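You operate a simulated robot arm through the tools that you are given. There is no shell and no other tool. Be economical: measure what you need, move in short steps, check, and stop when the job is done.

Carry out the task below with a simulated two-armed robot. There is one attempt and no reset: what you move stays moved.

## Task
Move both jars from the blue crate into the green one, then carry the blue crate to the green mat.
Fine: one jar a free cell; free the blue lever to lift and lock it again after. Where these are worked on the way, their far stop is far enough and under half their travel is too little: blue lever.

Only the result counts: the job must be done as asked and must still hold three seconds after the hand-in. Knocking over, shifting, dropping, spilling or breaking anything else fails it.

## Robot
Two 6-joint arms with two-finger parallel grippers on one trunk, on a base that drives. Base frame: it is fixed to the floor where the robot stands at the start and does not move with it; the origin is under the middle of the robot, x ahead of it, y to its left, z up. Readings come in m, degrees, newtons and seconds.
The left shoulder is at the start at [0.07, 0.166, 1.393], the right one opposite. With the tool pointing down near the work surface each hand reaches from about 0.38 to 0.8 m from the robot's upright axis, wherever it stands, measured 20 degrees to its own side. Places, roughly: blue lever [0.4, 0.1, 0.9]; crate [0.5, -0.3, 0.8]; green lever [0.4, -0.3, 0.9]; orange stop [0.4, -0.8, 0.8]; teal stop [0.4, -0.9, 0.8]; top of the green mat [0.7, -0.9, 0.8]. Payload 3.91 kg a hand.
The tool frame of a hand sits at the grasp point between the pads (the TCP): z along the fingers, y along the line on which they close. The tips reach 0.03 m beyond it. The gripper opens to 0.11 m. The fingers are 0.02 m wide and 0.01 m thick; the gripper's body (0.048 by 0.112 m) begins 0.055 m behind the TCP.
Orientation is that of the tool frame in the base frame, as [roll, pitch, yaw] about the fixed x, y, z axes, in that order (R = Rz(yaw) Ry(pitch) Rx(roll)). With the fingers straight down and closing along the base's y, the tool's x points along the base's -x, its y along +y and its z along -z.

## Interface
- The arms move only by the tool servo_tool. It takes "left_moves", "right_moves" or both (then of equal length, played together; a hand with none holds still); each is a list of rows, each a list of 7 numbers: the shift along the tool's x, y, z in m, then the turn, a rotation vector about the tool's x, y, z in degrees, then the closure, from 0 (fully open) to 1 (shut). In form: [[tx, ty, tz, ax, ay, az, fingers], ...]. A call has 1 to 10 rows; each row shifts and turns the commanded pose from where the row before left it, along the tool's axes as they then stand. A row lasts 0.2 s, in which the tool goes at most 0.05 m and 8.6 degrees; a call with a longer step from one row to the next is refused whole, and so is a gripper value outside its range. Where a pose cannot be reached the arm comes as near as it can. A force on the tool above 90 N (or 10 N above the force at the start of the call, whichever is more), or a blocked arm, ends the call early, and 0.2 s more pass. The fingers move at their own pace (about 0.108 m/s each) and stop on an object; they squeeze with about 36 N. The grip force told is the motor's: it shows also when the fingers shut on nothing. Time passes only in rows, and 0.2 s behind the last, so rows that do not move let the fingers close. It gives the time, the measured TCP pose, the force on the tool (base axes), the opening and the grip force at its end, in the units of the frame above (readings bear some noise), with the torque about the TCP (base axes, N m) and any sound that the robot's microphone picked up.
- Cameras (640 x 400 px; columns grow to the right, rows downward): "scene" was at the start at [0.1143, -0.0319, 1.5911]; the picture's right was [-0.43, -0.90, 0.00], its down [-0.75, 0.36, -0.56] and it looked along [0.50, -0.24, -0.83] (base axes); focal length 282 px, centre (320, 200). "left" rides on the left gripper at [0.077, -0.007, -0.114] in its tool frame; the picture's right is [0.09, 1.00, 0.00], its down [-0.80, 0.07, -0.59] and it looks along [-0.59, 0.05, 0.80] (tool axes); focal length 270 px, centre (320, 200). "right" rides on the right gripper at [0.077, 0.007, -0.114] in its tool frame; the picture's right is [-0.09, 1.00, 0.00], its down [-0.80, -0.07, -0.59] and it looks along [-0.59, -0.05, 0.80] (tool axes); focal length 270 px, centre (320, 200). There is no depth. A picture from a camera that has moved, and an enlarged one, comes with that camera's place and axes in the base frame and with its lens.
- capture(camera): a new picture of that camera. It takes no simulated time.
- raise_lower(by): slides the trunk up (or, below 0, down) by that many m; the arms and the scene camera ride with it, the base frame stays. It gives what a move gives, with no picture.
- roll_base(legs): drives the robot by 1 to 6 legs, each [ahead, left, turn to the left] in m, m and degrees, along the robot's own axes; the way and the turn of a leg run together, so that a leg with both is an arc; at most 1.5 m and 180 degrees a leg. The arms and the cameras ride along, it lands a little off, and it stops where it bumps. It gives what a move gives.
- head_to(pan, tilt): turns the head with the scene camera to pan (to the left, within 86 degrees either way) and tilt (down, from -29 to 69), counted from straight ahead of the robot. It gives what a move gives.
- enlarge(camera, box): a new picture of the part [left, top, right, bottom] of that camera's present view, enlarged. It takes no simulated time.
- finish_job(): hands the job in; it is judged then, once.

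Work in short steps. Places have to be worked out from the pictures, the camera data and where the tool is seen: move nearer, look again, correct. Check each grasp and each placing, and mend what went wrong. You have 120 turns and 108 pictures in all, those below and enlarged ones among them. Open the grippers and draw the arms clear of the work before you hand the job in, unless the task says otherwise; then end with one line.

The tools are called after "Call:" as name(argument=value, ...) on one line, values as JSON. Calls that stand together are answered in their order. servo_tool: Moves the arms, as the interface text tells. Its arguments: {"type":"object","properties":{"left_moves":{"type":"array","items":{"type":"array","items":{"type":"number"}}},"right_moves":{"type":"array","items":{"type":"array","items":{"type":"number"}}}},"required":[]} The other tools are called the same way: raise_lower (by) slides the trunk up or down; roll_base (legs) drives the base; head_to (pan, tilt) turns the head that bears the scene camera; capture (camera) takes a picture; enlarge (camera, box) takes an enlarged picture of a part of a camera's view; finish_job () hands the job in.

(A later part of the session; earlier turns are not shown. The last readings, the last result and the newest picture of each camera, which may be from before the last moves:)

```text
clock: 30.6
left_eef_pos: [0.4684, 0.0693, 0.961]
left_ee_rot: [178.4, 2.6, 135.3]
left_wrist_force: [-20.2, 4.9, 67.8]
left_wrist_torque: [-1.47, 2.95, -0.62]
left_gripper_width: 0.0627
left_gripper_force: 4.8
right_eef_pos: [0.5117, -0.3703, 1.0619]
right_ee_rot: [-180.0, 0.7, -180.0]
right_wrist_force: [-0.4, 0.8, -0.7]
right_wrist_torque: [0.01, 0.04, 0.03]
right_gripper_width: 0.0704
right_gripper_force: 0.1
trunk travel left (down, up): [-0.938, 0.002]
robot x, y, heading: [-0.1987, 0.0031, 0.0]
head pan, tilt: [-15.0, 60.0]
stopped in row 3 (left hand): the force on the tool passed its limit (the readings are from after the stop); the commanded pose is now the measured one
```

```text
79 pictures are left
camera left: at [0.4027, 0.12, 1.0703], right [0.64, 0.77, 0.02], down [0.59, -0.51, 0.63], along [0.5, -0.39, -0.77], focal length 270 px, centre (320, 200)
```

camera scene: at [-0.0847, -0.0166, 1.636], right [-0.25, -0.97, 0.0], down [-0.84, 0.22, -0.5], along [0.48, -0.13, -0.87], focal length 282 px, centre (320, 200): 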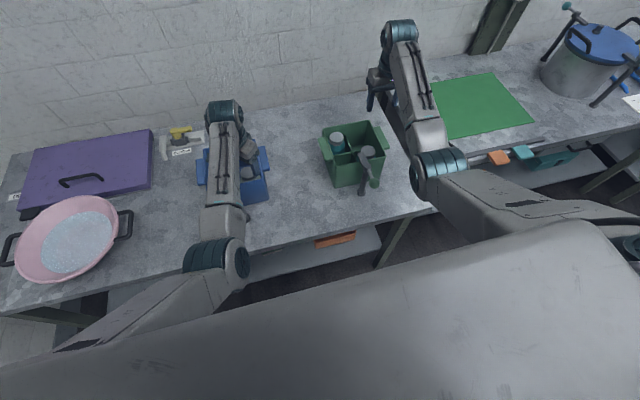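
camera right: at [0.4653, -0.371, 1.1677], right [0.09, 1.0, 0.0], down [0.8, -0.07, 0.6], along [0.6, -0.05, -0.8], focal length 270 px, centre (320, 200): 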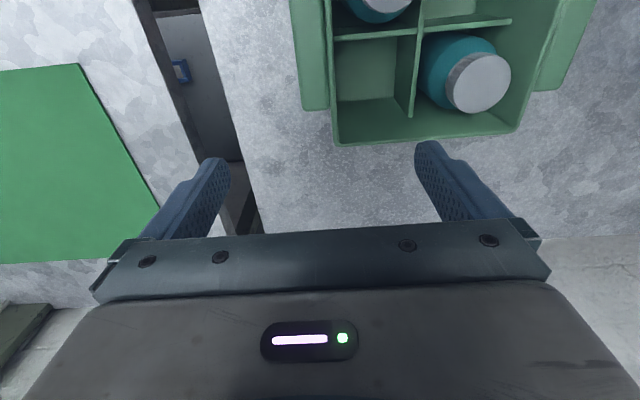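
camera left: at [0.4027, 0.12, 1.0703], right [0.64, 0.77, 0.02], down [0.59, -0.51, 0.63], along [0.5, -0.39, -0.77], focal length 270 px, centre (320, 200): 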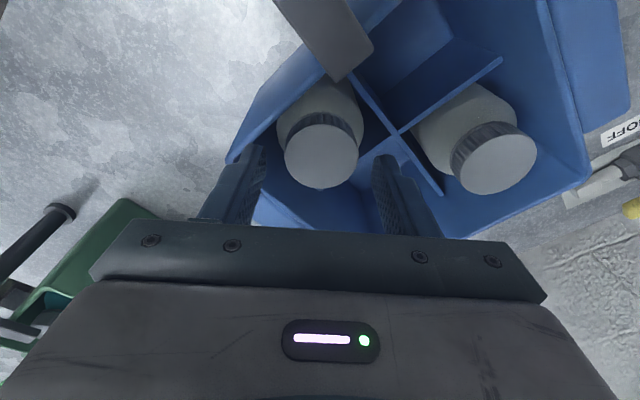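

Torque places the contact at the near finger's tip, on the near wall: the jar sits too close to that wall for a diagonal grip. I switch to closing along y (yaw 180), which fits between the right wall and the low divider.

Call:
servo_tool(left_moves=[[0, 0, -0.03, 1.6, 2.6, 0, 0.5], [0, 0, -0.02, 0, 0, -7.5, 0.5], [0, 0, 0, 0, 0, -7.5, 0.5], [0, 0, 0, 0, 0, -7.5, 0.5], [0, 0, 0, 0, 0, -7.5, 0.5], [0, 0, 0, 0, 0, -7.5, 0.5], [0, 0, 0, 0, 0, -7.7, 0.5]])

Call:
enlarge(camera="left", box=[200, 20, 440, 200])

```text
clock: 32.2
left_eef_pos: [0.4701, 0.0706, 0.997]
left_ee_rot: [179.9, -0.9, -179.4]
left_wrist_force: [0.1, 0.3, -0.8]
left_wrist_torque: [-0.01, 0.03, 0.0]
left_gripper_width: 0.0549
left_gripper_force: 0.1
right_eef_pos: [0.5204, -0.3709, 1.0575]
right_ee_rot: [179.9, 0.1, 179.9]
right_wrist_force: [-0.3, 0.6, -0.2]
right_wrist_torque: [-0.02, 0.02, 0.0]
right_gripper_width: 0.0704
right_gripper_force: 0.1
trunk travel left (down, up): [-0.938, 0.002]
robot x, y, heading: [-0.202, -0.0015, 0.1]
head pan, tilt: [-15.0, 60.0]
```

```text
2.22 times, centred on (320, 110) of left
camera zoom: at [0.3945, 0.0625, 1.1124], right [-0.1, 1.0, 0.0], down [0.81, 0.08, 0.58], along [0.58, 0.06, -0.81], focal length 601 px, centre (320, 400)
```

zoom: 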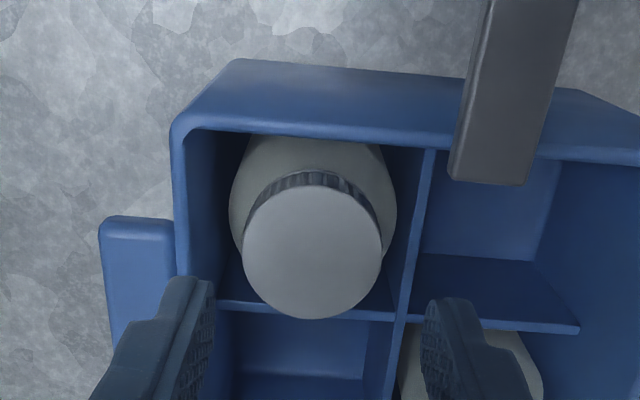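

Now the view is clear: cap ≈(.470,.068), ~18 mm gap to the right wall and a lower divider on the other side. I recentre, fix the small pitch, and lower to z≈.955 for a check.

Call:
servo_tool(left_moves=[[0.001, -0.002, 0.02, 0, -0.5, 0, 0.5], [0, 0, 0.02, 0, 0, 0, 0.5], [0, 0, 0, 0, 0, 0, 0.5]])

Call:
capture(camera="left")

```text
clock: 33.0
left_eef_pos: [0.4665, 0.0694, 0.9575]
left_ee_rot: [179.8, -0.5, -179.5]
left_wrist_force: [0.4, -0.3, 0.2]
left_wrist_torque: [0.01, 0.0, -0.01]
left_gripper_width: 0.055
left_gripper_force: 0.0
right_eef_pos: [0.5194, -0.371, 1.0588]
right_ee_rot: [179.9, 0.3, -180.0]
right_wrist_force: [-0.4, 0.4, -0.1]
right_wrist_torque: [-0.01, -0.03, 0.01]
right_gripper_width: 0.0704
right_gripper_force: 0.0
trunk travel left (down, up): [-0.938, 0.002]
robot x, y, heading: [-0.2019, 0.0028, 0.4]
head pan, tilt: [-15.0, 60.0]
```

```text
77 pictures are left
camera left: at [0.3907, 0.061, 1.0717], right [-0.1, 1.0, 0.0], down [0.81, 0.08, 0.59], along [0.58, 0.06, -0.81], focal length 270 px, centre (320, 200)
```

left: 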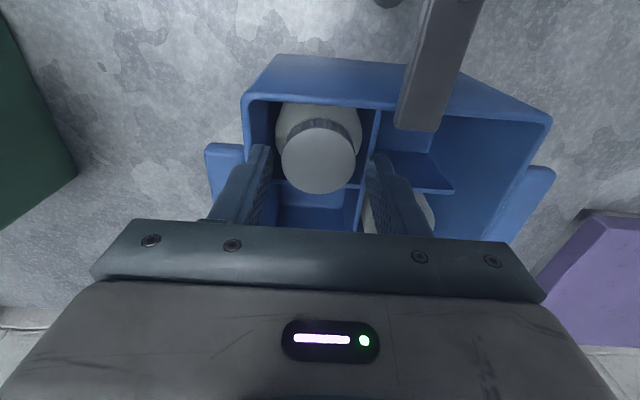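

The cap is centred between the pads. I narrow to ~.052 and descend in small steps to z≈.912.

Call:
servo_tool(left_moves=[[0, 0.0007, 0, 0, 0, 0, 0.525], [0, 0, 0.012, 0, 0, 0, 0.525], [0, 0, 0.012, 0, 0, 0, 0.525], [0, 0, 0.01, 0, 0, 0, 0.525], [0, 0, 0.01, 0, 0, 0, 0.525]])

Call:
capture(camera="left")

```text
clock: 34.2
left_eef_pos: [0.4658, 0.0682, 0.9317]
left_ee_rot: [179.9, 1.1, -179.3]
left_wrist_force: [0.4, 3.7, 73.0]
left_wrist_torque: [-2.17, 0.12, -0.05]
left_gripper_width: 0.0566
left_gripper_force: 36.1
right_eef_pos: [0.5107, -0.3709, 1.0654]
right_ee_rot: [179.9, 0.8, -180.0]
right_wrist_force: [0.3, 0.5, -0.4]
right_wrist_torque: [-0.04, 0.0, 0.0]
right_gripper_width: 0.0706
right_gripper_force: 0.1
trunk travel left (down, up): [-0.938, 0.002]
robot x, y, heading: [-0.1974, -0.0005, -0.1]
head pan, tilt: [-15.0, 60.0]
```

```text
76 pictures are left
camera left: at [0.3874, 0.0604, 1.0424], right [-0.1, 1.0, 0.0], down [0.79, 0.08, 0.61], along [0.61, 0.06, -0.79], focal length 270 px, centre (320, 200)
```

left: 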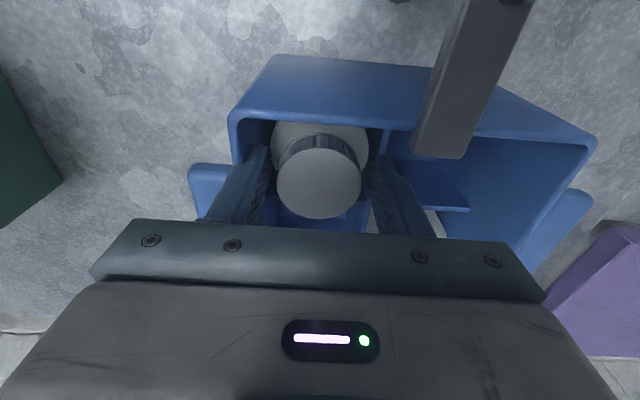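

The force comes from the −y fingertip resting on the jar's shoulder just under the cap, so the tips can go only to z≈.90. I back off 5 mm and close on the cap.

Call:
servo_tool(left_moves=[[0, 0, -0.008, 0, 0, 0, 0.525], [0, 0, 0.001, 0, 0, 0, 0.7], [0, 0, 0, 0, 0, 0, 1], [0, 0, 0, 0, 0, 0, 1]])

Call:
enlarge(camera="left", box=[200, 40, 440, 220])

```text
clock: 35.2
left_eef_pos: [0.4678, 0.0687, 0.931]
left_ee_rot: [179.8, 0.5, -179.6]
left_wrist_force: [6.5, -3.4, 48.9]
left_wrist_torque: [-1.89, -0.49, 0.14]
left_gripper_width: 0.0563
left_gripper_force: 36.2
right_eef_pos: [0.5134, -0.3718, 1.0611]
right_ee_rot: [179.8, 0.6, 180.0]
right_wrist_force: [-0.2, 0.1, 0.6]
right_wrist_torque: [-0.02, 0.01, 0.0]
right_gripper_width: 0.0705
right_gripper_force: 0.1
trunk travel left (down, up): [-0.938, 0.002]
robot x, y, heading: [-0.1991, -0.001, 0.1]
head pan, tilt: [-15.0, 60.0]
```

```text
2.22 times, centred on (320, 130) of left
camera zoom: at [0.3885, 0.0604, 1.0434], right [-0.1, 1.0, 0.0], down [0.8, 0.08, 0.6], along [0.6, 0.06, -0.8], focal length 601 px, centre (320, 356)
```

zoom: 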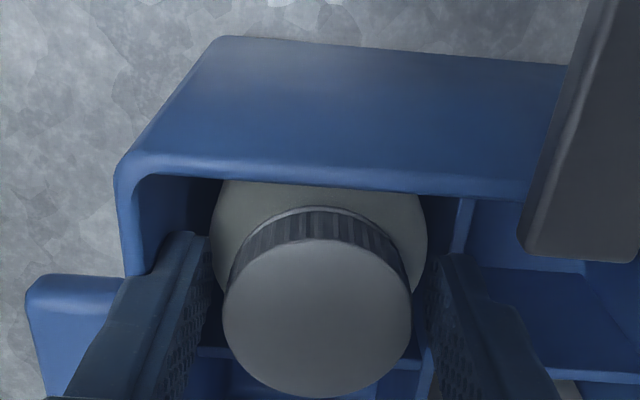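

The fingers have closed on the shoulder at 0.056 m while still pressing down. I open, rise to z≈.937, and close on the cap alone.

Call:
servo_tool(left_moves=[[0, 0, 0, 0, 0, 0, 0.48], [0, 0, -0.012, 0, 0, 0, 0.48], [0, 0, -0.004, 0, 0, 0, 0.48], [0, 0, 0, 0, 0, 0, 0.8], [0, 0, 0, 0, 0, 0, 1], [0, 0, 0, 0, 0, 0, 1]])

Call:
enlarge(camera="left", box=[200, 40, 440, 220])

```text
clock: 36.6
left_eef_pos: [0.4669, 0.0702, 0.9375]
left_ee_rot: [179.8, -0.6, -179.5]
left_wrist_force: [-0.5, 0.3, -2.4]
left_wrist_torque: [-0.02, 0.02, -0.02]
left_gripper_width: 0.0559
left_gripper_force: 35.7
right_eef_pos: [0.5205, -0.3699, 1.0567]
right_ee_rot: [179.9, 0.3, 180.0]
right_wrist_force: [-0.1, -0.2, -0.1]
right_wrist_torque: [0.01, -0.04, 0.0]
right_gripper_width: 0.0706
right_gripper_force: 0.2
trunk travel left (down, up): [-0.938, 0.002]
robot x, y, heading: [-0.2025, 0.0015, 0.2]
head pan, tilt: [-15.0, 60.0]
```

```text
2.22 times, centred on (320, 130) of left
camera zoom: at [0.3911, 0.0614, 1.0508], right [-0.1, 1.0, 0.0], down [0.81, 0.08, 0.59], along [0.58, 0.06, -0.81], focal length 601 px, centre (320, 356)
```

zoom: 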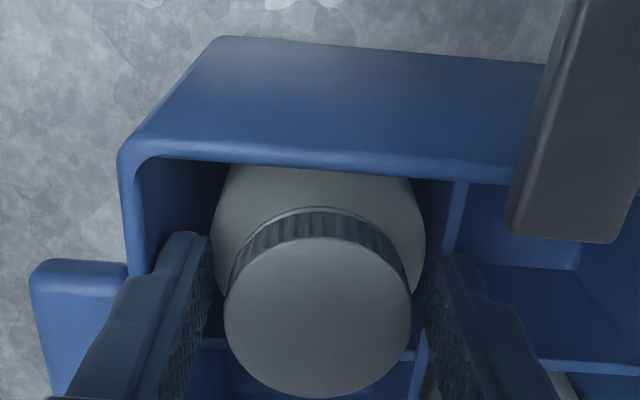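

It is gripped firmly at 0.056 m with no vertical load, so the cap is ~.056 wide. I lift gently and check.

Call:
servo_tool(left_moves=[[0, 0, -0.01, 0, 0, 0, 1], [0, 0, -0.02, 0, 0, 0, 1], [0, 0, -0.02, 0, 0, 0, 1]])

Call:
capture(camera="left")

Call:
capture(camera="scene")

```text
clock: 37.4
left_eef_pos: [0.4686, 0.069, 0.9879]
left_ee_rot: [179.8, -0.4, -179.5]
left_wrist_force: [-0.3, -0.2, -2.7]
left_wrist_torque: [-0.02, 0.03, 0.0]
left_gripper_width: 0.056
left_gripper_force: 35.5
right_eef_pos: [0.5182, -0.3708, 1.0572]
right_ee_rot: [179.8, 0.3, 180.0]
right_wrist_force: [0.3, 0.0, 0.2]
right_wrist_torque: [0.02, 0.01, 0.0]
right_gripper_width: 0.0706
right_gripper_force: 0.0
trunk travel left (down, up): [-0.938, 0.002]
robot x, y, heading: [-0.1996, 0.0014, -0.0]
head pan, tilt: [-15.0, 60.0]
```

```text
73 pictures are left
camera left: at [0.3918, 0.0608, 1.1018], right [-0.1, 1.0, 0.0], down [0.8, 0.08, 0.59], along [0.59, 0.06, -0.81], focal length 270 px, centre (320, 200)
```

left: 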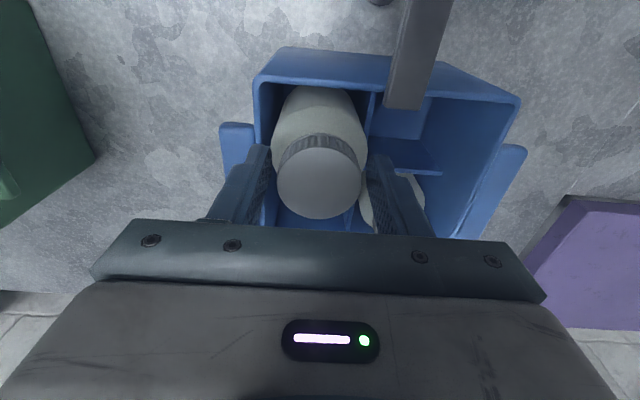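

```text
72 pictures are left
camera scene: at [-0.0861, -0.0183, 1.6366], right [-0.26, -0.97, 0.0], down [-0.84, 0.22, -0.5], along [0.48, -0.13, -0.87], focal length 282 px, centre (320, 200)
```

scene: 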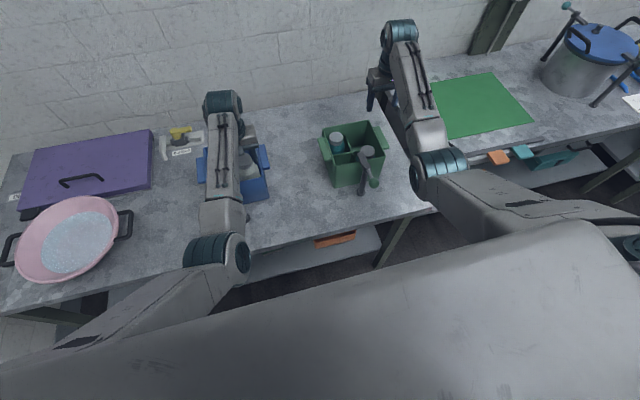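

The jar is up (≈.25 kg). I raise it clear of the rims and pan the head right to check the drive lane.

Call:
servo_tool(left_moves=[[0, 0, -0.03, 0, 0, 0, 1], [0, 0, -0.03, 0, 0, 0, 1], [0, 0, -0.03, 0, 0, 0, 1]])

Call:
head_to(pan=-75, tilt=40)

Call:
capture(camera="scene")

```text
clock: 38.2
left_eef_pos: [0.4684, 0.068, 1.0774]
left_ee_rot: [179.8, -0.5, -179.5]
left_wrist_force: [-0.3, -0.3, -1.8]
left_wrist_torque: [-0.01, 0.03, -0.01]
left_gripper_width: 0.0562
left_gripper_force: 36.4
right_eef_pos: [0.5198, -0.3708, 1.0585]
right_ee_rot: [179.8, 0.3, 179.9]
right_wrist_force: [0.4, 0.1, -1.1]
right_wrist_torque: [0.02, -0.03, 0.01]
right_gripper_width: 0.0703
right_gripper_force: 0.0
trunk travel left (down, up): [-0.938, 0.002]
robot x, y, heading: [-0.2014, -0.0038, 0.4]
head pan, tilt: [-15.0, 60.0]
```

```text
clock: 39.5
left_eef_pos: [0.4688, 0.0696, 1.0768]
left_ee_rot: [179.8, -0.4, -179.5]
left_wrist_force: [-0.5, 0.1, -2.5]
left_wrist_torque: [-0.01, 0.04, 0.01]
left_gripper_width: 0.0557
left_gripper_force: 36.2
right_eef_pos: [0.5212, -0.3712, 1.0574]
right_ee_rot: [179.9, 0.3, 180.0]
right_wrist_force: [0.6, -0.3, 0.6]
right_wrist_torque: [0.0, 0.02, -0.01]
right_gripper_width: 0.0705
right_gripper_force: 0.1
trunk travel left (down, up): [-0.938, 0.002]
robot x, y, heading: [-0.199, -0.0018, 0.1]
head pan, tilt: [-75.0, 40.0]
```

```text
71 pictures are left
camera scene: at [-0.1277, -0.0832, 1.6633], right [-0.96, -0.26, 0.0], down [-0.17, 0.62, -0.77], along [0.2, -0.74, -0.64], focal length 282 px, centre (320, 200)
```

scene: 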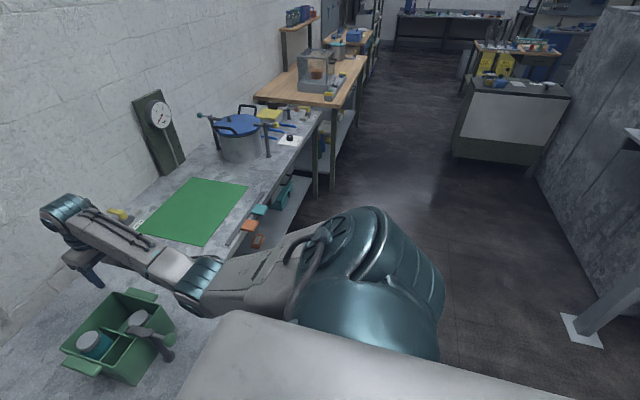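

The lane to the right is clear. I extend the left hand to x≈.55, a bit higher, then drive 0.40 m to the right.

Call:
servo_tool(left_moves=[[-0.04, 0, 0, 0, 0, 0, 1], [-0.04, 0, -0.01, 0, 0, 0, 1], [0, 0, -0.01, 0, 0, 0, 1]])

Call:
roll_base(legs=[[0, -0.395, 0]])

Call:
head_to(pan=0, tilt=60)

Call:
capture(camera="scene")

Call:
capture(camera="left")

```text
clock: 40.3
left_eef_pos: [0.5483, 0.0698, 1.0974]
left_ee_rot: [179.9, -0.5, -179.4]
left_wrist_force: [-0.7, 0.7, -2.1]
left_wrist_torque: [0.01, 0.04, 0.01]
left_gripper_width: 0.0561
left_gripper_force: 35.6
right_eef_pos: [0.5201, -0.3721, 1.058]
right_ee_rot: [179.9, 0.4, -180.0]
right_wrist_force: [-0.4, 0.2, 0.5]
right_wrist_torque: [0.0, 0.01, 0.01]
right_gripper_width: 0.0705
right_gripper_force: 0.0
trunk travel left (down, up): [-0.938, 0.002]
robot x, y, heading: [-0.2029, 0.0011, 0.2]
head pan, tilt: [-75.0, 40.0]
```

```text
clock: 42.8
left_eef_pos: [0.5502, -0.3245, 1.097]
left_ee_rot: [179.9, -0.4, -179.4]
left_wrist_force: [-0.4, 0.6, -2.9]
left_wrist_torque: [-0.04, 0.03, -0.01]
left_gripper_width: 0.0558
left_gripper_force: 36.1
right_eef_pos: [0.5214, -0.7661, 1.0567]
right_ee_rot: [-180.0, 0.3, -180.0]
right_wrist_force: [1.1, 0.3, -0.3]
right_wrist_torque: [0.01, 0.0, 0.0]
right_gripper_width: 0.0702
right_gripper_force: 0.0
trunk travel left (down, up): [-0.938, 0.002]
robot x, y, heading: [-0.2009, -0.3963, 0.1]
head pan, tilt: [-75.0, 40.0]
```

```text
clock: 44.2
left_eef_pos: [0.5514, -0.3269, 1.0955]
left_ee_rot: [179.8, -0.5, -179.5]
left_wrist_force: [0.1, 1.0, -2.6]
left_wrist_torque: [0.0, 0.02, -0.01]
left_gripper_width: 0.0554
left_gripper_force: 36.0
right_eef_pos: [0.5223, -0.7682, 1.058]
right_ee_rot: [179.9, 0.4, -180.0]
right_wrist_force: [1.4, 0.2, -0.2]
right_wrist_torque: [-0.06, -0.01, 0.0]
right_gripper_width: 0.0703
right_gripper_force: 0.1
trunk travel left (down, up): [-0.938, 0.002]
robot x, y, heading: [-0.1959, -0.3917, 0.2]
head pan, tilt: [0.0, 60.0]
```

```text
70 pictures are left
camera scene: at [-0.0818, -0.398, 1.6366], right [0.0, -1.0, 0.0], down [-0.87, 0.0, -0.5], along [0.5, 0.0, -0.87], focal length 282 px, centre (320, 200)
```

scene: 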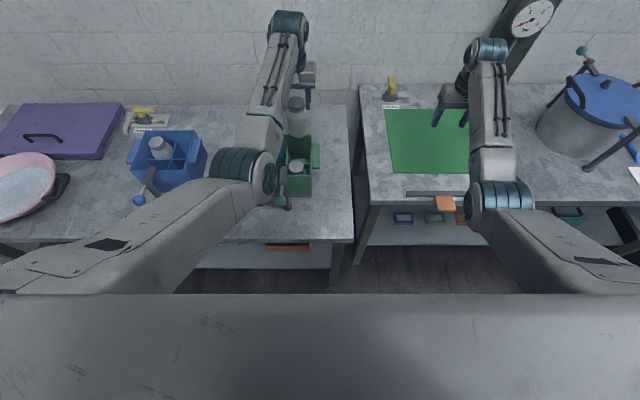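

```text
69 pictures are left
camera left: at [0.4744, -0.3351, 1.2104], right [-0.1, 1.0, 0.0], down [0.81, 0.08, 0.59], along [0.58, 0.06, -0.81], focal length 270 px, centre (320, 200)
```

left: 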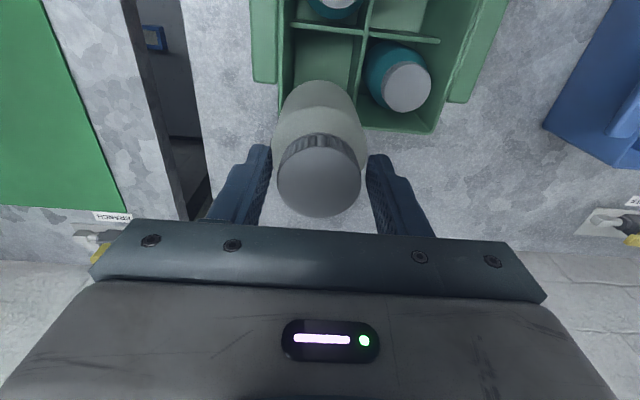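

The view gives the far-right green cell: y from −.363 to −.288, x≈.495 to .573, so I aim for (.538,−.323). I adjust and lower to z≈1.03 to check against the rim.

Call:
servo_tool(left_moves=[[0.0125, 0.0035, 0.01, 0, 0.4, 0, 1], [0, 0, 0.03, 0, 0, 0, 1], [0, 0, 0.025, 0, 0, 0, 1]])

Call:
capture(camera="left")

Call:
enlarge(camera="scene", box=[220, 60, 380, 230])

```text
clock: 45.0
left_eef_pos: [0.5365, -0.3234, 1.0298]
left_ee_rot: [179.8, -1.0, -179.5]
left_wrist_force: [-2.8, 0.5, -3.8]
left_wrist_torque: [0.02, 0.27, -0.02]
left_gripper_width: 0.0554
left_gripper_force: 35.9
right_eef_pos: [0.5226, -0.7652, 1.0573]
right_ee_rot: [179.9, 0.1, 180.0]
right_wrist_force: [0.2, 0.9, 0.1]
right_wrist_torque: [0.01, 0.01, -0.03]
right_gripper_width: 0.0707
right_gripper_force: 0.1
trunk travel left (down, up): [-0.938, 0.002]
robot x, y, heading: [-0.1968, -0.3944, 0.2]
head pan, tilt: [0.0, 60.0]
```

```text
68 pictures are left
camera left: at [0.4615, -0.3308, 1.1453], right [-0.1, 1.0, 0.01], down [0.81, 0.08, 0.58], along [0.58, 0.06, -0.81], focal length 270 px, centre (320, 200)
```

left: 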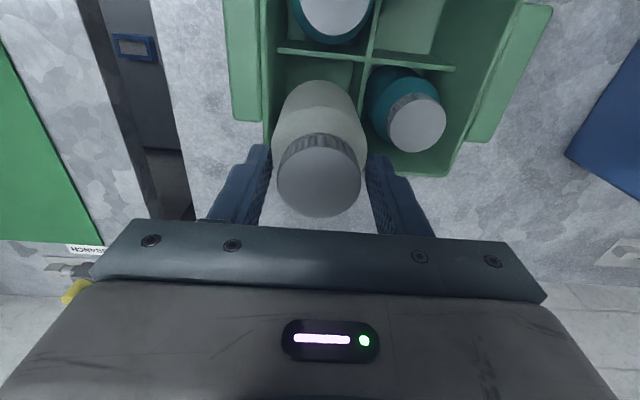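

```text
2.35 times, centred on (300, 145) of scene
camera zoom: at [-0.0814, -0.3974, 1.6366], right [0.0, -1.0, 0.0], down [-0.87, 0.0, -0.5], along [0.5, 0.0, -0.87], focal length 663 px, centre (367, 329)
```

zoom: 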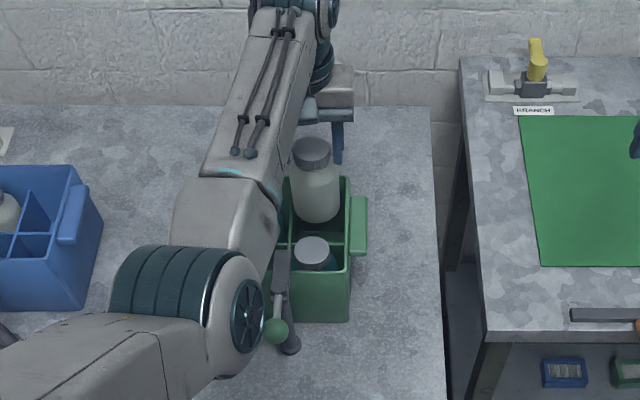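

In the scene view jar and cell centre agree within ~3 mm. I hold a moment to see whether the small −x force persists.

Call:
servo_tool(left_moves=[[0, 0, 0, 0, 0, 0, 1], [0, 0, 0.01, 0, 0, 0, 1], [0, 0, 0, 0, 0, 0, 1]])

```text
clock: 45.9
left_eef_pos: [0.5358, -0.3216, 1.0221]
left_ee_rot: [179.7, -0.9, -179.5]
left_wrist_force: [-1.7, 0.0, -2.9]
left_wrist_torque: [-0.01, 0.17, -0.01]
left_gripper_width: 0.0557
left_gripper_force: 36.2
right_eef_pos: [0.5213, -0.7678, 1.0569]
right_ee_rot: [180.0, 0.3, -180.0]
right_wrist_force: [0.4, 0.6, 0.1]
right_wrist_torque: [0.04, 0.0, 0.03]
right_gripper_width: 0.0701
right_gripper_force: 0.2
trunk travel left (down, up): [-0.938, 0.002]
robot x, y, heading: [-0.1996, -0.3959, 0.0]
head pan, tilt: [0.0, 60.0]
```

A light −x force ~0.1 m below the TCP: the jar's foot touches the far wall. I shift 6 mm toward −x.

Call:
servo_tool(left_moves=[[0.006, 0, -0.004, 0, 0, 0, 1], [0, 0, 0, 0, 0, 0, 1]])

```text
clock: 46.5
left_eef_pos: [0.5303, -0.3225, 1.0257]
left_ee_rot: [179.8, -0.9, -179.6]
left_wrist_force: [-0.4, -0.3, -1.7]
left_wrist_torque: [-0.05, 0.02, 0.03]
left_gripper_width: 0.0555
left_gripper_force: 36.5
right_eef_pos: [0.5219, -0.7669, 1.0576]
right_ee_rot: [179.8, 0.4, 180.0]
right_wrist_force: [-0.2, -0.1, -0.3]
right_wrist_torque: [0.02, 0.01, 0.0]
right_gripper_width: 0.0704
right_gripper_force: 0.1
trunk travel left (down, up): [-0.938, 0.002]
robot x, y, heading: [-0.199, -0.3956, 0.5]
head pan, tilt: [0.0, 60.0]
```

Free now. I level the pitch and lower in small steps, watching forces.

Call:
servo_tool(left_moves=[[0, 0, 0.015, 0, -0.9, 0, 1], [0, 0, 0.015, 0, 0, 0, 1], [0, 0, 0.015, 0, 0, 0, 1], [0, 0, 0, 0, 0, 0, 1]])

```text
clock: 47.5
left_eef_pos: [0.53, -0.323, 0.9807]
left_ee_rot: [179.8, 0.1, -179.5]
left_wrist_force: [-0.6, -0.2, -2.5]
left_wrist_torque: [-0.03, 0.02, -0.04]
left_gripper_width: 0.0557
left_gripper_force: 36.3
right_eef_pos: [0.5212, -0.7672, 1.058]
right_ee_rot: [179.9, 0.3, 180.0]
right_wrist_force: [-0.7, -0.4, 0.3]
right_wrist_torque: [-0.02, -0.03, -0.01]
right_gripper_width: 0.0704
right_gripper_force: 0.1
trunk travel left (down, up): [-0.938, 0.002]
robot x, y, heading: [-0.2028, -0.3955, 0.5]
head pan, tilt: [0.0, 60.0]
```

No contact. Continue down to just above where the jar stood in the blue crate (z≈.938).

Call:
servo_tool(left_moves=[[0, 0, 0.015, 0, 0, 0, 1], [0, 0, 0.015, 0, 0, 0, 1], [0, 0, 0.01, 0, 0, 0, 1], [0, 0, 0, 0, 0, 0, 1]])

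Call:
capture(camera="left")

Call:
enlarge(camera="scene", box=[220, 60, 380, 230])

```text
clock: 48.5
left_eef_pos: [0.5306, -0.3221, 0.9395]
left_ee_rot: [179.7, 0.0, -179.6]
left_wrist_force: [0.4, 0.1, -2.2]
left_wrist_torque: [-0.02, 0.02, 0.02]
left_gripper_width: 0.0555
left_gripper_force: 35.8
right_eef_pos: [0.5215, -0.7682, 1.0576]
right_ee_rot: [179.9, 0.3, 180.0]
right_wrist_force: [0.5, -0.2, -0.6]
right_wrist_torque: [-0.01, 0.01, 0.0]
right_gripper_width: 0.0709
right_gripper_force: 0.1
trunk travel left (down, up): [-0.938, 0.002]
robot x, y, heading: [-0.2002, -0.4002, 0.1]
head pan, tilt: [0.0, 60.0]
```

```text
66 pictures are left
camera left: at [0.4534, -0.3307, 1.054], right [-0.1, 1.0, 0.0], down [0.8, 0.08, 0.59], along [0.59, 0.06, -0.8], focal length 270 px, centre (320, 200)
```

left: 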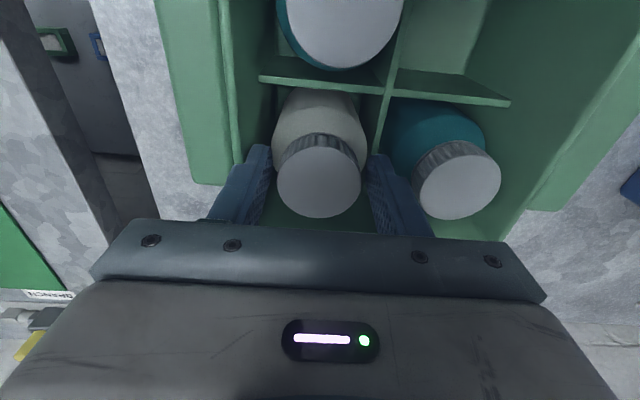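

```text
2.35 times, centred on (300, 145) of scene
camera zoom: at [-0.082, -0.3975, 1.6366], right [0.0, -1.0, 0.0], down [-0.87, 0.0, -0.5], along [0.5, 0.0, -0.87], focal length 663 px, centre (367, 329)
```

zoom: 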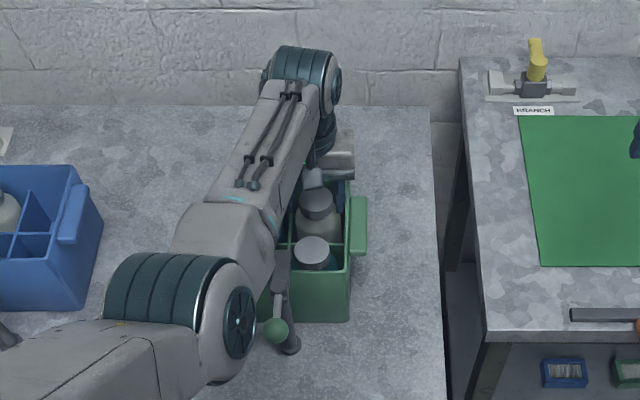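

The jar is inside the cell and still carried. I lower in 2 mm steps until it sits.

Call:
servo_tool(left_moves=[[0, 0, 0.002, 0, 0, 0, 1], [0, 0, 0.002, 0, 0, 0, 1], [0, 0, 0, 0, 0, 0, 1]])

```text
clock: 49.2
left_eef_pos: [0.5303, -0.322, 0.9371]
left_ee_rot: [179.8, 0.0, -179.6]
left_wrist_force: [0.6, 0.2, -2.4]
left_wrist_torque: [-0.01, 0.01, 0.0]
left_gripper_width: 0.0552
left_gripper_force: 35.8
right_eef_pos: [0.5203, -0.7683, 1.0572]
right_ee_rot: [179.9, 0.4, -180.0]
right_wrist_force: [-0.1, -0.2, 1.4]
right_wrist_torque: [0.01, 0.0, -0.04]
right_gripper_width: 0.0705
right_gripper_force: 0.1
trunk travel left (down, up): [-0.938, 0.002]
robot x, y, heading: [-0.199, -0.4006, 0.5]
head pan, tilt: [0.0, 60.0]
```

Call:
servo_tool(left_moves=[[0, 0, 0.002, 0, 0, 0, 1], [0, 0, 0.002, 0, 0, 0, 1], [0, 0, 0, 0, 0, 0, 1]])

```text
clock: 50.0
left_eef_pos: [0.5304, -0.323, 0.9321]
left_ee_rot: [179.8, 0.2, -179.5]
left_wrist_force: [0.8, -0.1, 1.7]
left_wrist_torque: [0.0, 0.12, -0.01]
left_gripper_width: 0.0555
left_gripper_force: 35.6
right_eef_pos: [0.5219, -0.7675, 1.0578]
right_ee_rot: [179.9, 0.3, -180.0]
right_wrist_force: [0.8, 0.3, 0.4]
right_wrist_torque: [0.0, -0.01, -0.04]
right_gripper_width: 0.0702
right_gripper_force: 0.1
trunk travel left (down, up): [-0.938, 0.002]
robot x, y, heading: [-0.1972, -0.3955, 0.1]
head pan, tilt: [0.0, 60.0]
```

The load has reversed: the jar stands on the floor. I open slightly to 0.060 and lift straight up.

Call:
servo_tool(left_moves=[[0, 0, 0, 0, 0, 0, 0.455], [0, 0, 0, 0, 0, 0, 0.455], [0, 0, -0.015, 0, 0, 0, 0.455], [0, 0, -0.03, 0, 0, 0, 0.455], [0, 0, -0.045, 0, 0, 0, 0.455], [0, 0, -0.045, 0, 0, 0, 0.455]])

Call:
capture(camera="left")

```text
clock: 51.5
left_eef_pos: [0.5311, -0.3235, 1.0689]
left_ee_rot: [179.8, 0.0, -179.5]
left_wrist_force: [-0.6, 0.5, 0.4]
left_wrist_torque: [0.01, -0.01, 0.0]
left_gripper_width: 0.0599
left_gripper_force: 0.0
right_eef_pos: [0.5203, -0.7674, 1.0578]
right_ee_rot: [179.9, 0.3, 180.0]
right_wrist_force: [0.1, -0.6, -0.6]
right_wrist_torque: [0.01, 0.0, -0.04]
right_gripper_width: 0.0703
right_gripper_force: 0.1
trunk travel left (down, up): [-0.938, 0.002]
robot x, y, heading: [-0.1985, -0.3941, 0.2]
head pan, tilt: [0.0, 60.0]
```

```text
64 pictures are left
camera left: at [0.4534, -0.3316, 1.1818], right [-0.1, 1.0, 0.0], down [0.8, 0.08, 0.6], along [0.59, 0.06, -0.8], focal length 270 px, centre (320, 200)
```

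left: 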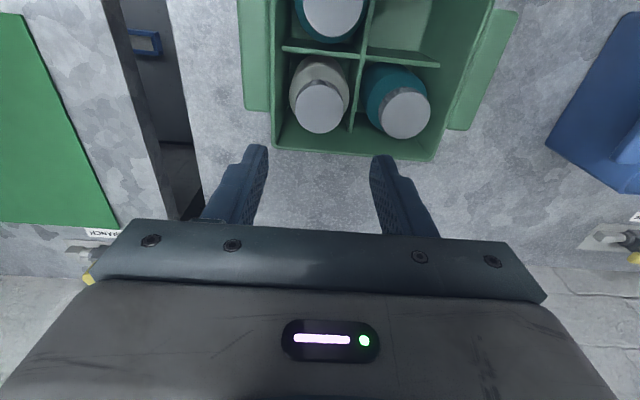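

The jar stands well in its cell. I drive back left and bring the left hand over the far-left blue jar.

Call:
roll_base(legs=[[0, 0.395, 0]])

Call:
servo_tool(left_moves=[[0, 0.04, 0, 0, 0, 0, 0.455], [-0.01, 0.04, 0.02, 0, 0, 0, 0.455], [0, 0.01, 0.03, 0, 0, 0, 0.455], [0, 0, 0, 0, 0, 0, 0.455]])

Call:
capture(camera="left")

```text
clock: 53.9
left_eef_pos: [0.5317, 0.0684, 1.0682]
left_ee_rot: [179.8, 0.0, -179.7]
left_wrist_force: [-0.1, -0.1, -0.2]
left_wrist_torque: [-0.02, 0.01, -0.01]
left_gripper_width: 0.0596
left_gripper_force: 0.1
right_eef_pos: [0.5196, -0.3771, 1.0577]
right_ee_rot: [179.8, 0.4, 179.8]
right_wrist_force: [0.0, -0.2, 0.6]
right_wrist_torque: [0.04, -0.04, 0.0]
right_gripper_width: 0.0704
right_gripper_force: 0.0
trunk travel left (down, up): [-0.938, 0.002]
robot x, y, heading: [-0.2021, -0.0046, 0.2]
head pan, tilt: [0.0, 60.0]
```

```text
clock: 54.9
left_eef_pos: [0.5402, 0.1584, 1.019]
left_ee_rot: [179.9, 0.1, -179.7]
left_wrist_force: [0.3, -0.4, 0.7]
left_wrist_torque: [-0.01, -0.01, -0.01]
left_gripper_width: 0.0601
left_gripper_force: 0.0
right_eef_pos: [0.5188, -0.3757, 1.0576]
right_ee_rot: [180.0, 0.3, 179.8]
right_wrist_force: [0.6, 0.2, 0.7]
right_wrist_torque: [0.01, 0.0, -0.01]
right_gripper_width: 0.0702
right_gripper_force: 0.1
trunk travel left (down, up): [-0.938, 0.002]
robot x, y, heading: [-0.2038, -0.002, -0.2]
head pan, tilt: [0.0, 60.0]
```

```text
63 pictures are left
camera left: at [0.463, 0.1514, 1.1322], right [-0.09, 1.0, 0.0], down [0.8, 0.07, 0.6], along [0.59, 0.06, -0.8], focal length 270 px, centre (320, 200)
```

left: 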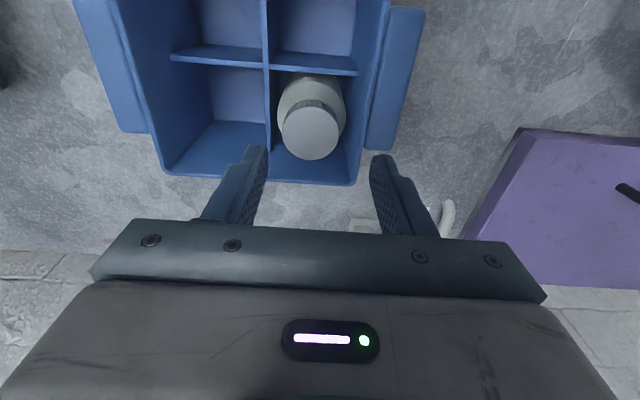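

The far jar's cap is at ≈(.547,.150). I recentre and lower to z≈.965.

Call:
servo_tool(left_moves=[[-0.006, -0.0075, 0.01, 0, 0, 0, 0.455], [0, 0, 0.025, 0, 0, 0, 0.455], [0, 0, 0.02, 0, 0, 0, 0.455], [0, 0, 0, 0, 0, 0, 0.455]])

Call:
enlarge(camera="left", box=[200, 40, 440, 220])

```text
clock: 55.9
left_eef_pos: [0.547, 0.1507, 0.9631]
left_ee_rot: [179.8, 0.1, -179.7]
left_wrist_force: [0.9, -0.5, 0.4]
left_wrist_torque: [-0.01, 0.0, 0.02]
left_gripper_width: 0.0602
left_gripper_force: 0.0
right_eef_pos: [0.5196, -0.3756, 1.0575]
right_ee_rot: [179.9, 0.3, 179.8]
right_wrist_force: [-0.1, 0.5, 0.3]
right_wrist_torque: [-0.01, -0.03, 0.0]
right_gripper_width: 0.0702
right_gripper_force: 0.1
trunk travel left (down, up): [-0.938, 0.002]
robot x, y, heading: [-0.2023, -0.0032, -0.1]
head pan, tilt: [0.0, 60.0]
```

```text
2.22 times, centred on (320, 130) of left
camera zoom: at [0.4691, 0.1428, 1.0766], right [-0.09, 1.0, 0.0], down [0.8, 0.07, 0.6], along [0.59, 0.06, -0.8], focal length 601 px, centre (320, 356)
```

zoom: 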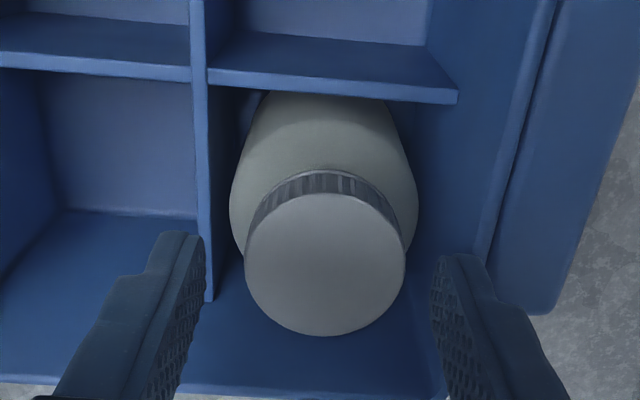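

Well aligned: 2 mm +y and 1 mm +x remain. I descend to z≈.936 with 0.058 opening and close.

Call:
servo_tool(left_moves=[[-0.001, 0.002, 0.005, 0, 0, 0, 0.472], [0, 0, 0.01, 0, 0, 0, 0.472], [0, 0, 0.012, 0, 0, 0, 0.472], [0, 0, 0, 0, 0, 0, 0.472]])

```text
clock: 56.9
left_eef_pos: [0.5477, 0.1523, 0.9359]
left_ee_rot: [179.8, 0.0, -179.7]
left_wrist_force: [0.1, -1.3, -1.3]
left_wrist_torque: [-0.06, 0.0, -0.02]
left_gripper_width: 0.0576
left_gripper_force: 0.0
right_eef_pos: [0.5187, -0.3761, 1.0575]
right_ee_rot: [179.9, 0.3, 179.7]
right_wrist_force: [-0.5, 0.7, -0.2]
right_wrist_torque: [-0.03, -0.01, -0.03]
right_gripper_width: 0.0704
right_gripper_force: 0.0
trunk travel left (down, up): [-0.938, 0.002]
robot x, y, heading: [-0.1995, -0.0033, 0.1]
head pan, tilt: [0.0, 60.0]
```

No contact on the way down. I close and lift.

Call:
servo_tool(left_moves=[[0, 0, 0, 0, 0, 0, 0.8], [0, 0, 0, 0, 0, 0, 1], [0, 0, 0, 0, 0, 0, 1], [0, 0, -0.01, 0, 0, 0, 1], [0, 0, -0.02, 0, 0, 0, 1], [0, 0, -0.03, 0, 0, 0, 1]])

Call:
capture(camera="left")

```text
clock: 58.3
left_eef_pos: [0.5475, 0.1529, 0.9963]
left_ee_rot: [179.8, 0.0, -179.7]
left_wrist_force: [-0.2, -0.2, -2.0]
left_wrist_torque: [0.04, 0.02, 0.01]
left_gripper_width: 0.0538
left_gripper_force: 36.3
right_eef_pos: [0.5206, -0.3752, 1.058]
right_ee_rot: [179.9, 0.3, 179.8]
right_wrist_force: [0.4, 0.1, 0.1]
right_wrist_torque: [0.02, -0.02, -0.01]
right_gripper_width: 0.0703
right_gripper_force: 0.0
trunk travel left (down, up): [-0.938, 0.002]
robot x, y, heading: [-0.203, -0.0029, -0.2]
head pan, tilt: [0.0, 60.0]
```

```text
61 pictures are left
camera left: at [0.4698, 0.145, 1.1098], right [-0.09, 1.0, 0.0], down [0.8, 0.07, 0.59], along [0.59, 0.06, -0.8], focal length 270 px, centre (320, 200)
```

left: 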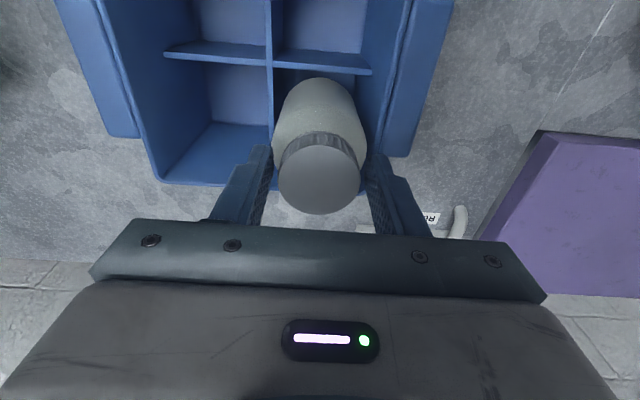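

Held. I raise to z≈1.09 and drive right 0.396 m.

Call:
servo_tool(left_moves=[[0, 0, -0.035, 0, 0, 0, 1], [0, 0, -0.035, 0, 0, 0, 1], [0, 0, -0.025, 0, 0, 0, 1]])

Call:
roll_base(legs=[[0, -0.396, 0]])

Call:
servo_tool(left_moves=[[0.03, 0, 0, 0, 0, 0, 1], [0.03, 0, 0, 0, 0, 0, 1], [0.03, 0, 0.003, 0, 0, 0, 1], [0, 0, 0, 0, 0, 0, 1]])

Call:
capture(camera="left")

Call:
enlarge(camera="scene", box=[200, 60, 360, 230])

```text
clock: 59.1
left_eef_pos: [0.5476, 0.153, 1.0907]
left_ee_rot: [179.9, 0.1, -179.7]
left_wrist_force: [-0.9, -0.1, -2.7]
left_wrist_torque: [0.02, 0.01, -0.01]
left_gripper_width: 0.0539
left_gripper_force: 36.0
right_eef_pos: [0.5191, -0.3771, 1.0568]
right_ee_rot: [179.9, 0.3, 179.8]
right_wrist_force: [0.5, -0.8, 0.1]
right_wrist_torque: [0.02, -0.01, -0.01]
right_gripper_width: 0.0705
right_gripper_force: 0.0
trunk travel left (down, up): [-0.938, 0.002]
robot x, y, heading: [-0.1997, 0.0014, -0.0]
head pan, tilt: [0.0, 60.0]
```

```text
clock: 61.6
left_eef_pos: [0.5475, -0.2401, 1.0888]
left_ee_rot: [180.0, 0.0, -179.7]
left_wrist_force: [-0.6, 1.1, -2.7]
left_wrist_torque: [-0.04, 0.01, -0.04]
left_gripper_width: 0.0538
left_gripper_force: 35.8
right_eef_pos: [0.5196, -0.7688, 1.0584]
right_ee_rot: [-180.0, 0.4, 179.9]
right_wrist_force: [0.8, -0.3, 0.2]
right_wrist_torque: [-0.01, -0.03, -0.01]
right_gripper_width: 0.0704
right_gripper_force: 0.1
trunk travel left (down, up): [-0.938, 0.002]
robot x, y, heading: [-0.2009, -0.3969, 0.0]
head pan, tilt: [0.0, 60.0]
```

```text
clock: 62.6
left_eef_pos: [0.4644, -0.2453, 1.0786]
left_ee_rot: [179.8, 0.1, -179.6]
left_wrist_force: [0.1, 0.0, -1.8]
left_wrist_torque: [0.02, 0.04, -0.01]
left_gripper_width: 0.054
left_gripper_force: 36.4
left hand out of reach, approached as far as the arm can: row 3
right_eef_pos: [0.5211, -0.7702, 1.0568]
right_ee_rot: [179.9, 0.2, 180.0]
right_wrist_force: [0.8, 0.5, 0.5]
right_wrist_torque: [0.01, 0.01, 0.0]
right_gripper_width: 0.0705
right_gripper_force: 0.0
trunk travel left (down, up): [-0.938, 0.002]
robot x, y, heading: [-0.199, -0.3961, 0.2]
head pan, tilt: [0.0, 60.0]
```

```text
60 pictures are left
camera left: at [0.3871, -0.2529, 1.1918], right [-0.1, 1.0, 0.0], down [0.8, 0.07, 0.6], along [0.59, 0.06, -0.8], focal length 270 px, centre (320, 200)
```

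left: 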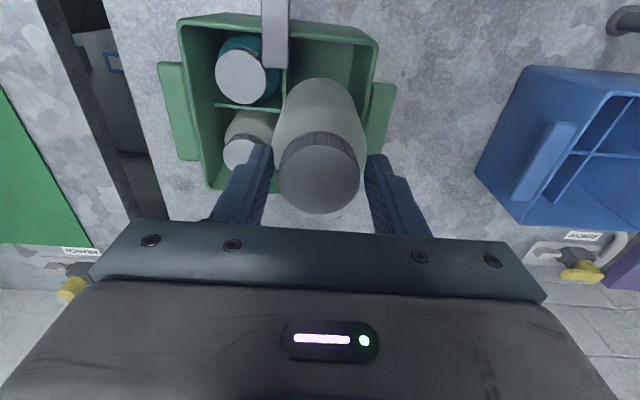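

```text
2.35 times, centred on (280, 145) of scene
camera zoom: at [-0.0815, -0.3995, 1.6365], right [0.0, -1.0, 0.0], down [-0.87, 0.0, -0.5], along [0.5, 0.0, -0.87], focal length 663 px, centre (414, 329)
```

zoom: 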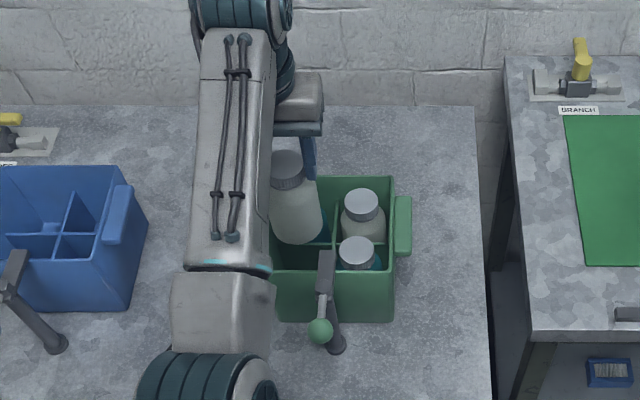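

The near-left cell centre reads ≈(.452,−.241); the lever's jaw tip is at x≤.436. I aim for (.455,−.243), descending first to z≈1.05.

Call:
servo_tool(left_moves=[[0.002, 0.001, 0.015, 0, 0, 0, 1], [0, 0, 0.015, 0, 0, 0, 1], [0, 0, 0, 0, 0, 0, 1]])

```text
clock: 63.4
left_eef_pos: [0.4614, -0.2426, 1.0492]
left_ee_rot: [179.8, -0.1, -179.8]
left_wrist_force: [-0.9, -0.1, -2.3]
left_wrist_torque: [-0.01, 0.01, 0.01]
left_gripper_width: 0.0538
left_gripper_force: 35.5
right_eef_pos: [0.5207, -0.7704, 1.0577]
right_ee_rot: [179.8, 0.3, 179.9]
right_wrist_force: [-0.8, 0.6, -0.4]
right_wrist_torque: [0.04, 0.01, -0.01]
right_gripper_width: 0.0707
right_gripper_force: 0.1
trunk travel left (down, up): [-0.938, 0.002]
robot x, y, heading: [-0.1985, -0.3971, 0.0]
head pan, tilt: [0.0, 60.0]
```

Call:
servo_tool(left_moves=[[0.006, 0, 0.01, 0, 0, 0, 1], [0, 0, 0.012, 0, 0, 0, 1], [0, 0, 0, 0, 0, 0, 1]])

Call:
enlarge(camera="left", box=[120, 0, 440, 240])

Call:
enlarge(camera="scene", box=[240, 90, 340, 190])

```text
clock: 64.2
left_eef_pos: [0.4554, -0.2431, 1.0266]
left_ee_rot: [179.7, 0.1, -179.5]
left_wrist_force: [-0.1, 0.1, -2.3]
left_wrist_torque: [0.01, 0.03, 0.03]
left_gripper_width: 0.0536
left_gripper_force: 35.8
right_eef_pos: [0.5195, -0.7706, 1.0569]
right_ee_rot: [179.9, 0.3, -180.0]
right_wrist_force: [0.1, 0.2, -0.1]
right_wrist_torque: [-0.04, 0.01, 0.01]
right_gripper_width: 0.0704
right_gripper_force: 0.0
trunk travel left (down, up): [-0.938, 0.002]
robot x, y, heading: [-0.2002, -0.3923, 0.2]
head pan, tilt: [0.0, 60.0]
```

```text
1.67 times, centred on (280, 120) of left
camera zoom: at [0.3791, -0.2515, 1.1401], right [-0.1, 1.0, 0.0], down [0.8, 0.07, 0.59], along [0.59, 0.06, -0.8], focal length 450 px, centre (387, 333)
```

zoom: 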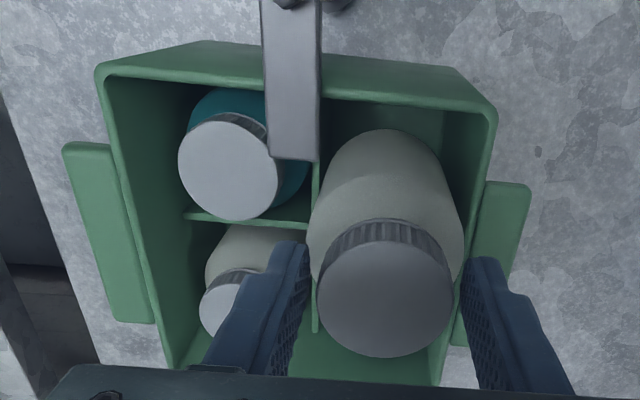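

```text
4.00 times, centred on (290, 140) of scene
camera zoom: at [-0.0822, -0.3995, 1.6366], right [0.0, -1.0, 0.0], down [-0.87, 0.0, -0.5], along [0.5, 0.0, -0.87], focal length 1128 px, centre (440, 440)
```

zoom: 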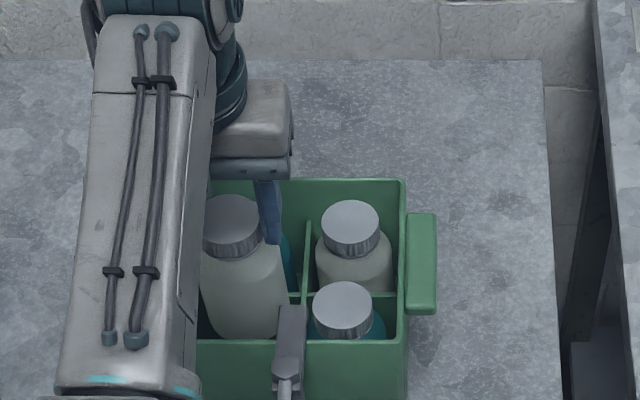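

The jar's foot lies within the near-left cell in both views. I lower in small steps.

Call:
servo_tool(left_moves=[[0, 0, 0.012, 0, 0, 0, 1], [0, 0, 0.012, 0, 0, 0, 1], [0, 0, 0.012, 0, 0, 0, 1], [0, 0, 0, 0, 0, 0, 1]])

```text
clock: 65.2
left_eef_pos: [0.4566, -0.2437, 0.9904]
left_ee_rot: [179.8, 0.0, -179.6]
left_wrist_force: [0.2, 0.3, -1.4]
left_wrist_torque: [-0.01, 0.02, -0.02]
left_gripper_width: 0.0536
left_gripper_force: 36.3
right_eef_pos: [0.5211, -0.7707, 1.0581]
right_ee_rot: [-180.0, 0.3, 179.9]
right_wrist_force: [-0.6, 0.4, 0.2]
right_wrist_torque: [0.02, 0.0, 0.0]
right_gripper_width: 0.0705
right_gripper_force: 0.1
trunk travel left (down, up): [-0.938, 0.002]
robot x, y, heading: [-0.197, -0.3968, 0.1]
head pan, tilt: [0.0, 60.0]
```

Call:
servo_tool(left_moves=[[0, 0, 0.014, 0, 0, 0, 1], [0, 0, 0.014, 0, 0, 0, 1], [0, 0, 0.014, 0, 0, 0, 1], [0, 0, 0.006, 0, 0, 0, 1], [0, 0, 0, 0, 0, 0, 1]])

Call:
enlarge(camera="left", box=[120, 0, 440, 240])

```text
clock: 66.4
left_eef_pos: [0.4563, -0.2418, 0.9422]
left_ee_rot: [179.8, 0.0, -179.6]
left_wrist_force: [-0.9, 0.2, -2.2]
left_wrist_torque: [0.0, 0.03, 0.0]
left_gripper_width: 0.0534
left_gripper_force: 36.3
right_eef_pos: [0.5211, -0.7707, 1.0576]
right_ee_rot: [179.9, 0.4, 179.9]
right_wrist_force: [0.8, -0.4, -0.2]
right_wrist_torque: [-0.04, 0.02, 0.03]
right_gripper_width: 0.0703
right_gripper_force: 0.0
trunk travel left (down, up): [-0.938, 0.002]
robot x, y, heading: [-0.1987, -0.4003, 0.0]
head pan, tilt: [0.0, 60.0]
```

```text
1.67 times, centred on (280, 120) of left
camera zoom: at [0.379, -0.2506, 1.0564], right [-0.1, 1.0, 0.0], down [0.8, 0.07, 0.59], along [0.59, 0.06, -0.8], focal length 450 px, centre (387, 333)
```

zoom: 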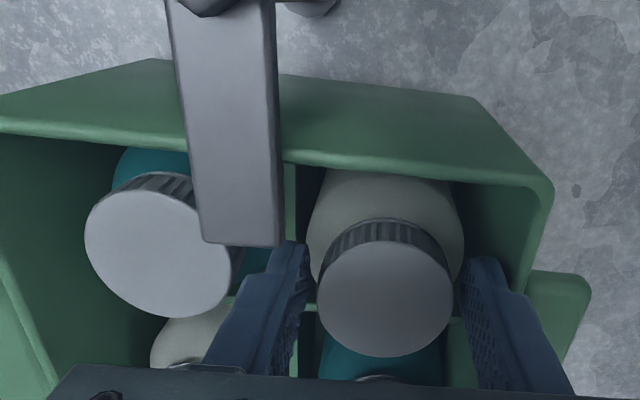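

Still carried (2.2 N). Now the last few millimetres.

Call:
servo_tool(left_moves=[[0, 0, 0.002, 0, 0, 0, 1], [0, 0, 0.002, 0, 0, 0, 1], [0, 0, 0.002, 0, 0, 0, 1], [0, 0, 0, 0, 0, 0, 1]])

```text
clock: 67.4
left_eef_pos: [0.4554, -0.243, 0.9374]
left_ee_rot: [179.8, 0.0, -179.5]
left_wrist_force: [0.4, 0.9, -1.0]
left_wrist_torque: [-0.02, -0.02, -0.01]
left_gripper_width: 0.0533
left_gripper_force: 35.4
right_eef_pos: [0.5203, -0.7697, 1.058]
right_ee_rot: [179.8, 0.4, 179.9]
right_wrist_force: [-0.4, 0.3, -0.4]
right_wrist_torque: [0.0, 0.0, -0.02]
right_gripper_width: 0.0703
right_gripper_force: 0.1
trunk travel left (down, up): [-0.938, 0.002]
robot x, y, heading: [-0.1984, -0.4, -0.0]
head pan, tilt: [0.0, 60.0]
```

Call:
servo_tool(left_moves=[[0, 0, 0.002, 0, 0, 0, 1], [0, 0, 0.001, 0, 0, 0, 1], [0, 0, 0, 0, 0, 0, 1]])

```text
clock: 68.2
left_eef_pos: [0.4556, -0.2423, 0.9369]
left_ee_rot: [179.8, 0.3, -179.6]
left_wrist_force: [1.7, 1.5, 17.9]
left_wrist_torque: [0.08, 0.05, -0.01]
left_gripper_width: 0.0532
left_gripper_force: 35.9
right_eef_pos: [0.5191, -0.77, 1.0584]
right_ee_rot: [179.9, 0.4, 179.9]
right_wrist_force: [0.3, -0.6, -0.6]
right_wrist_torque: [0.0, -0.01, -0.01]
right_gripper_width: 0.0707
right_gripper_force: 0.2
trunk travel left (down, up): [-0.938, 0.002]
robot x, y, heading: [-0.1998, -0.3983, -0.1]
head pan, tilt: [0.0, 60.0]
```

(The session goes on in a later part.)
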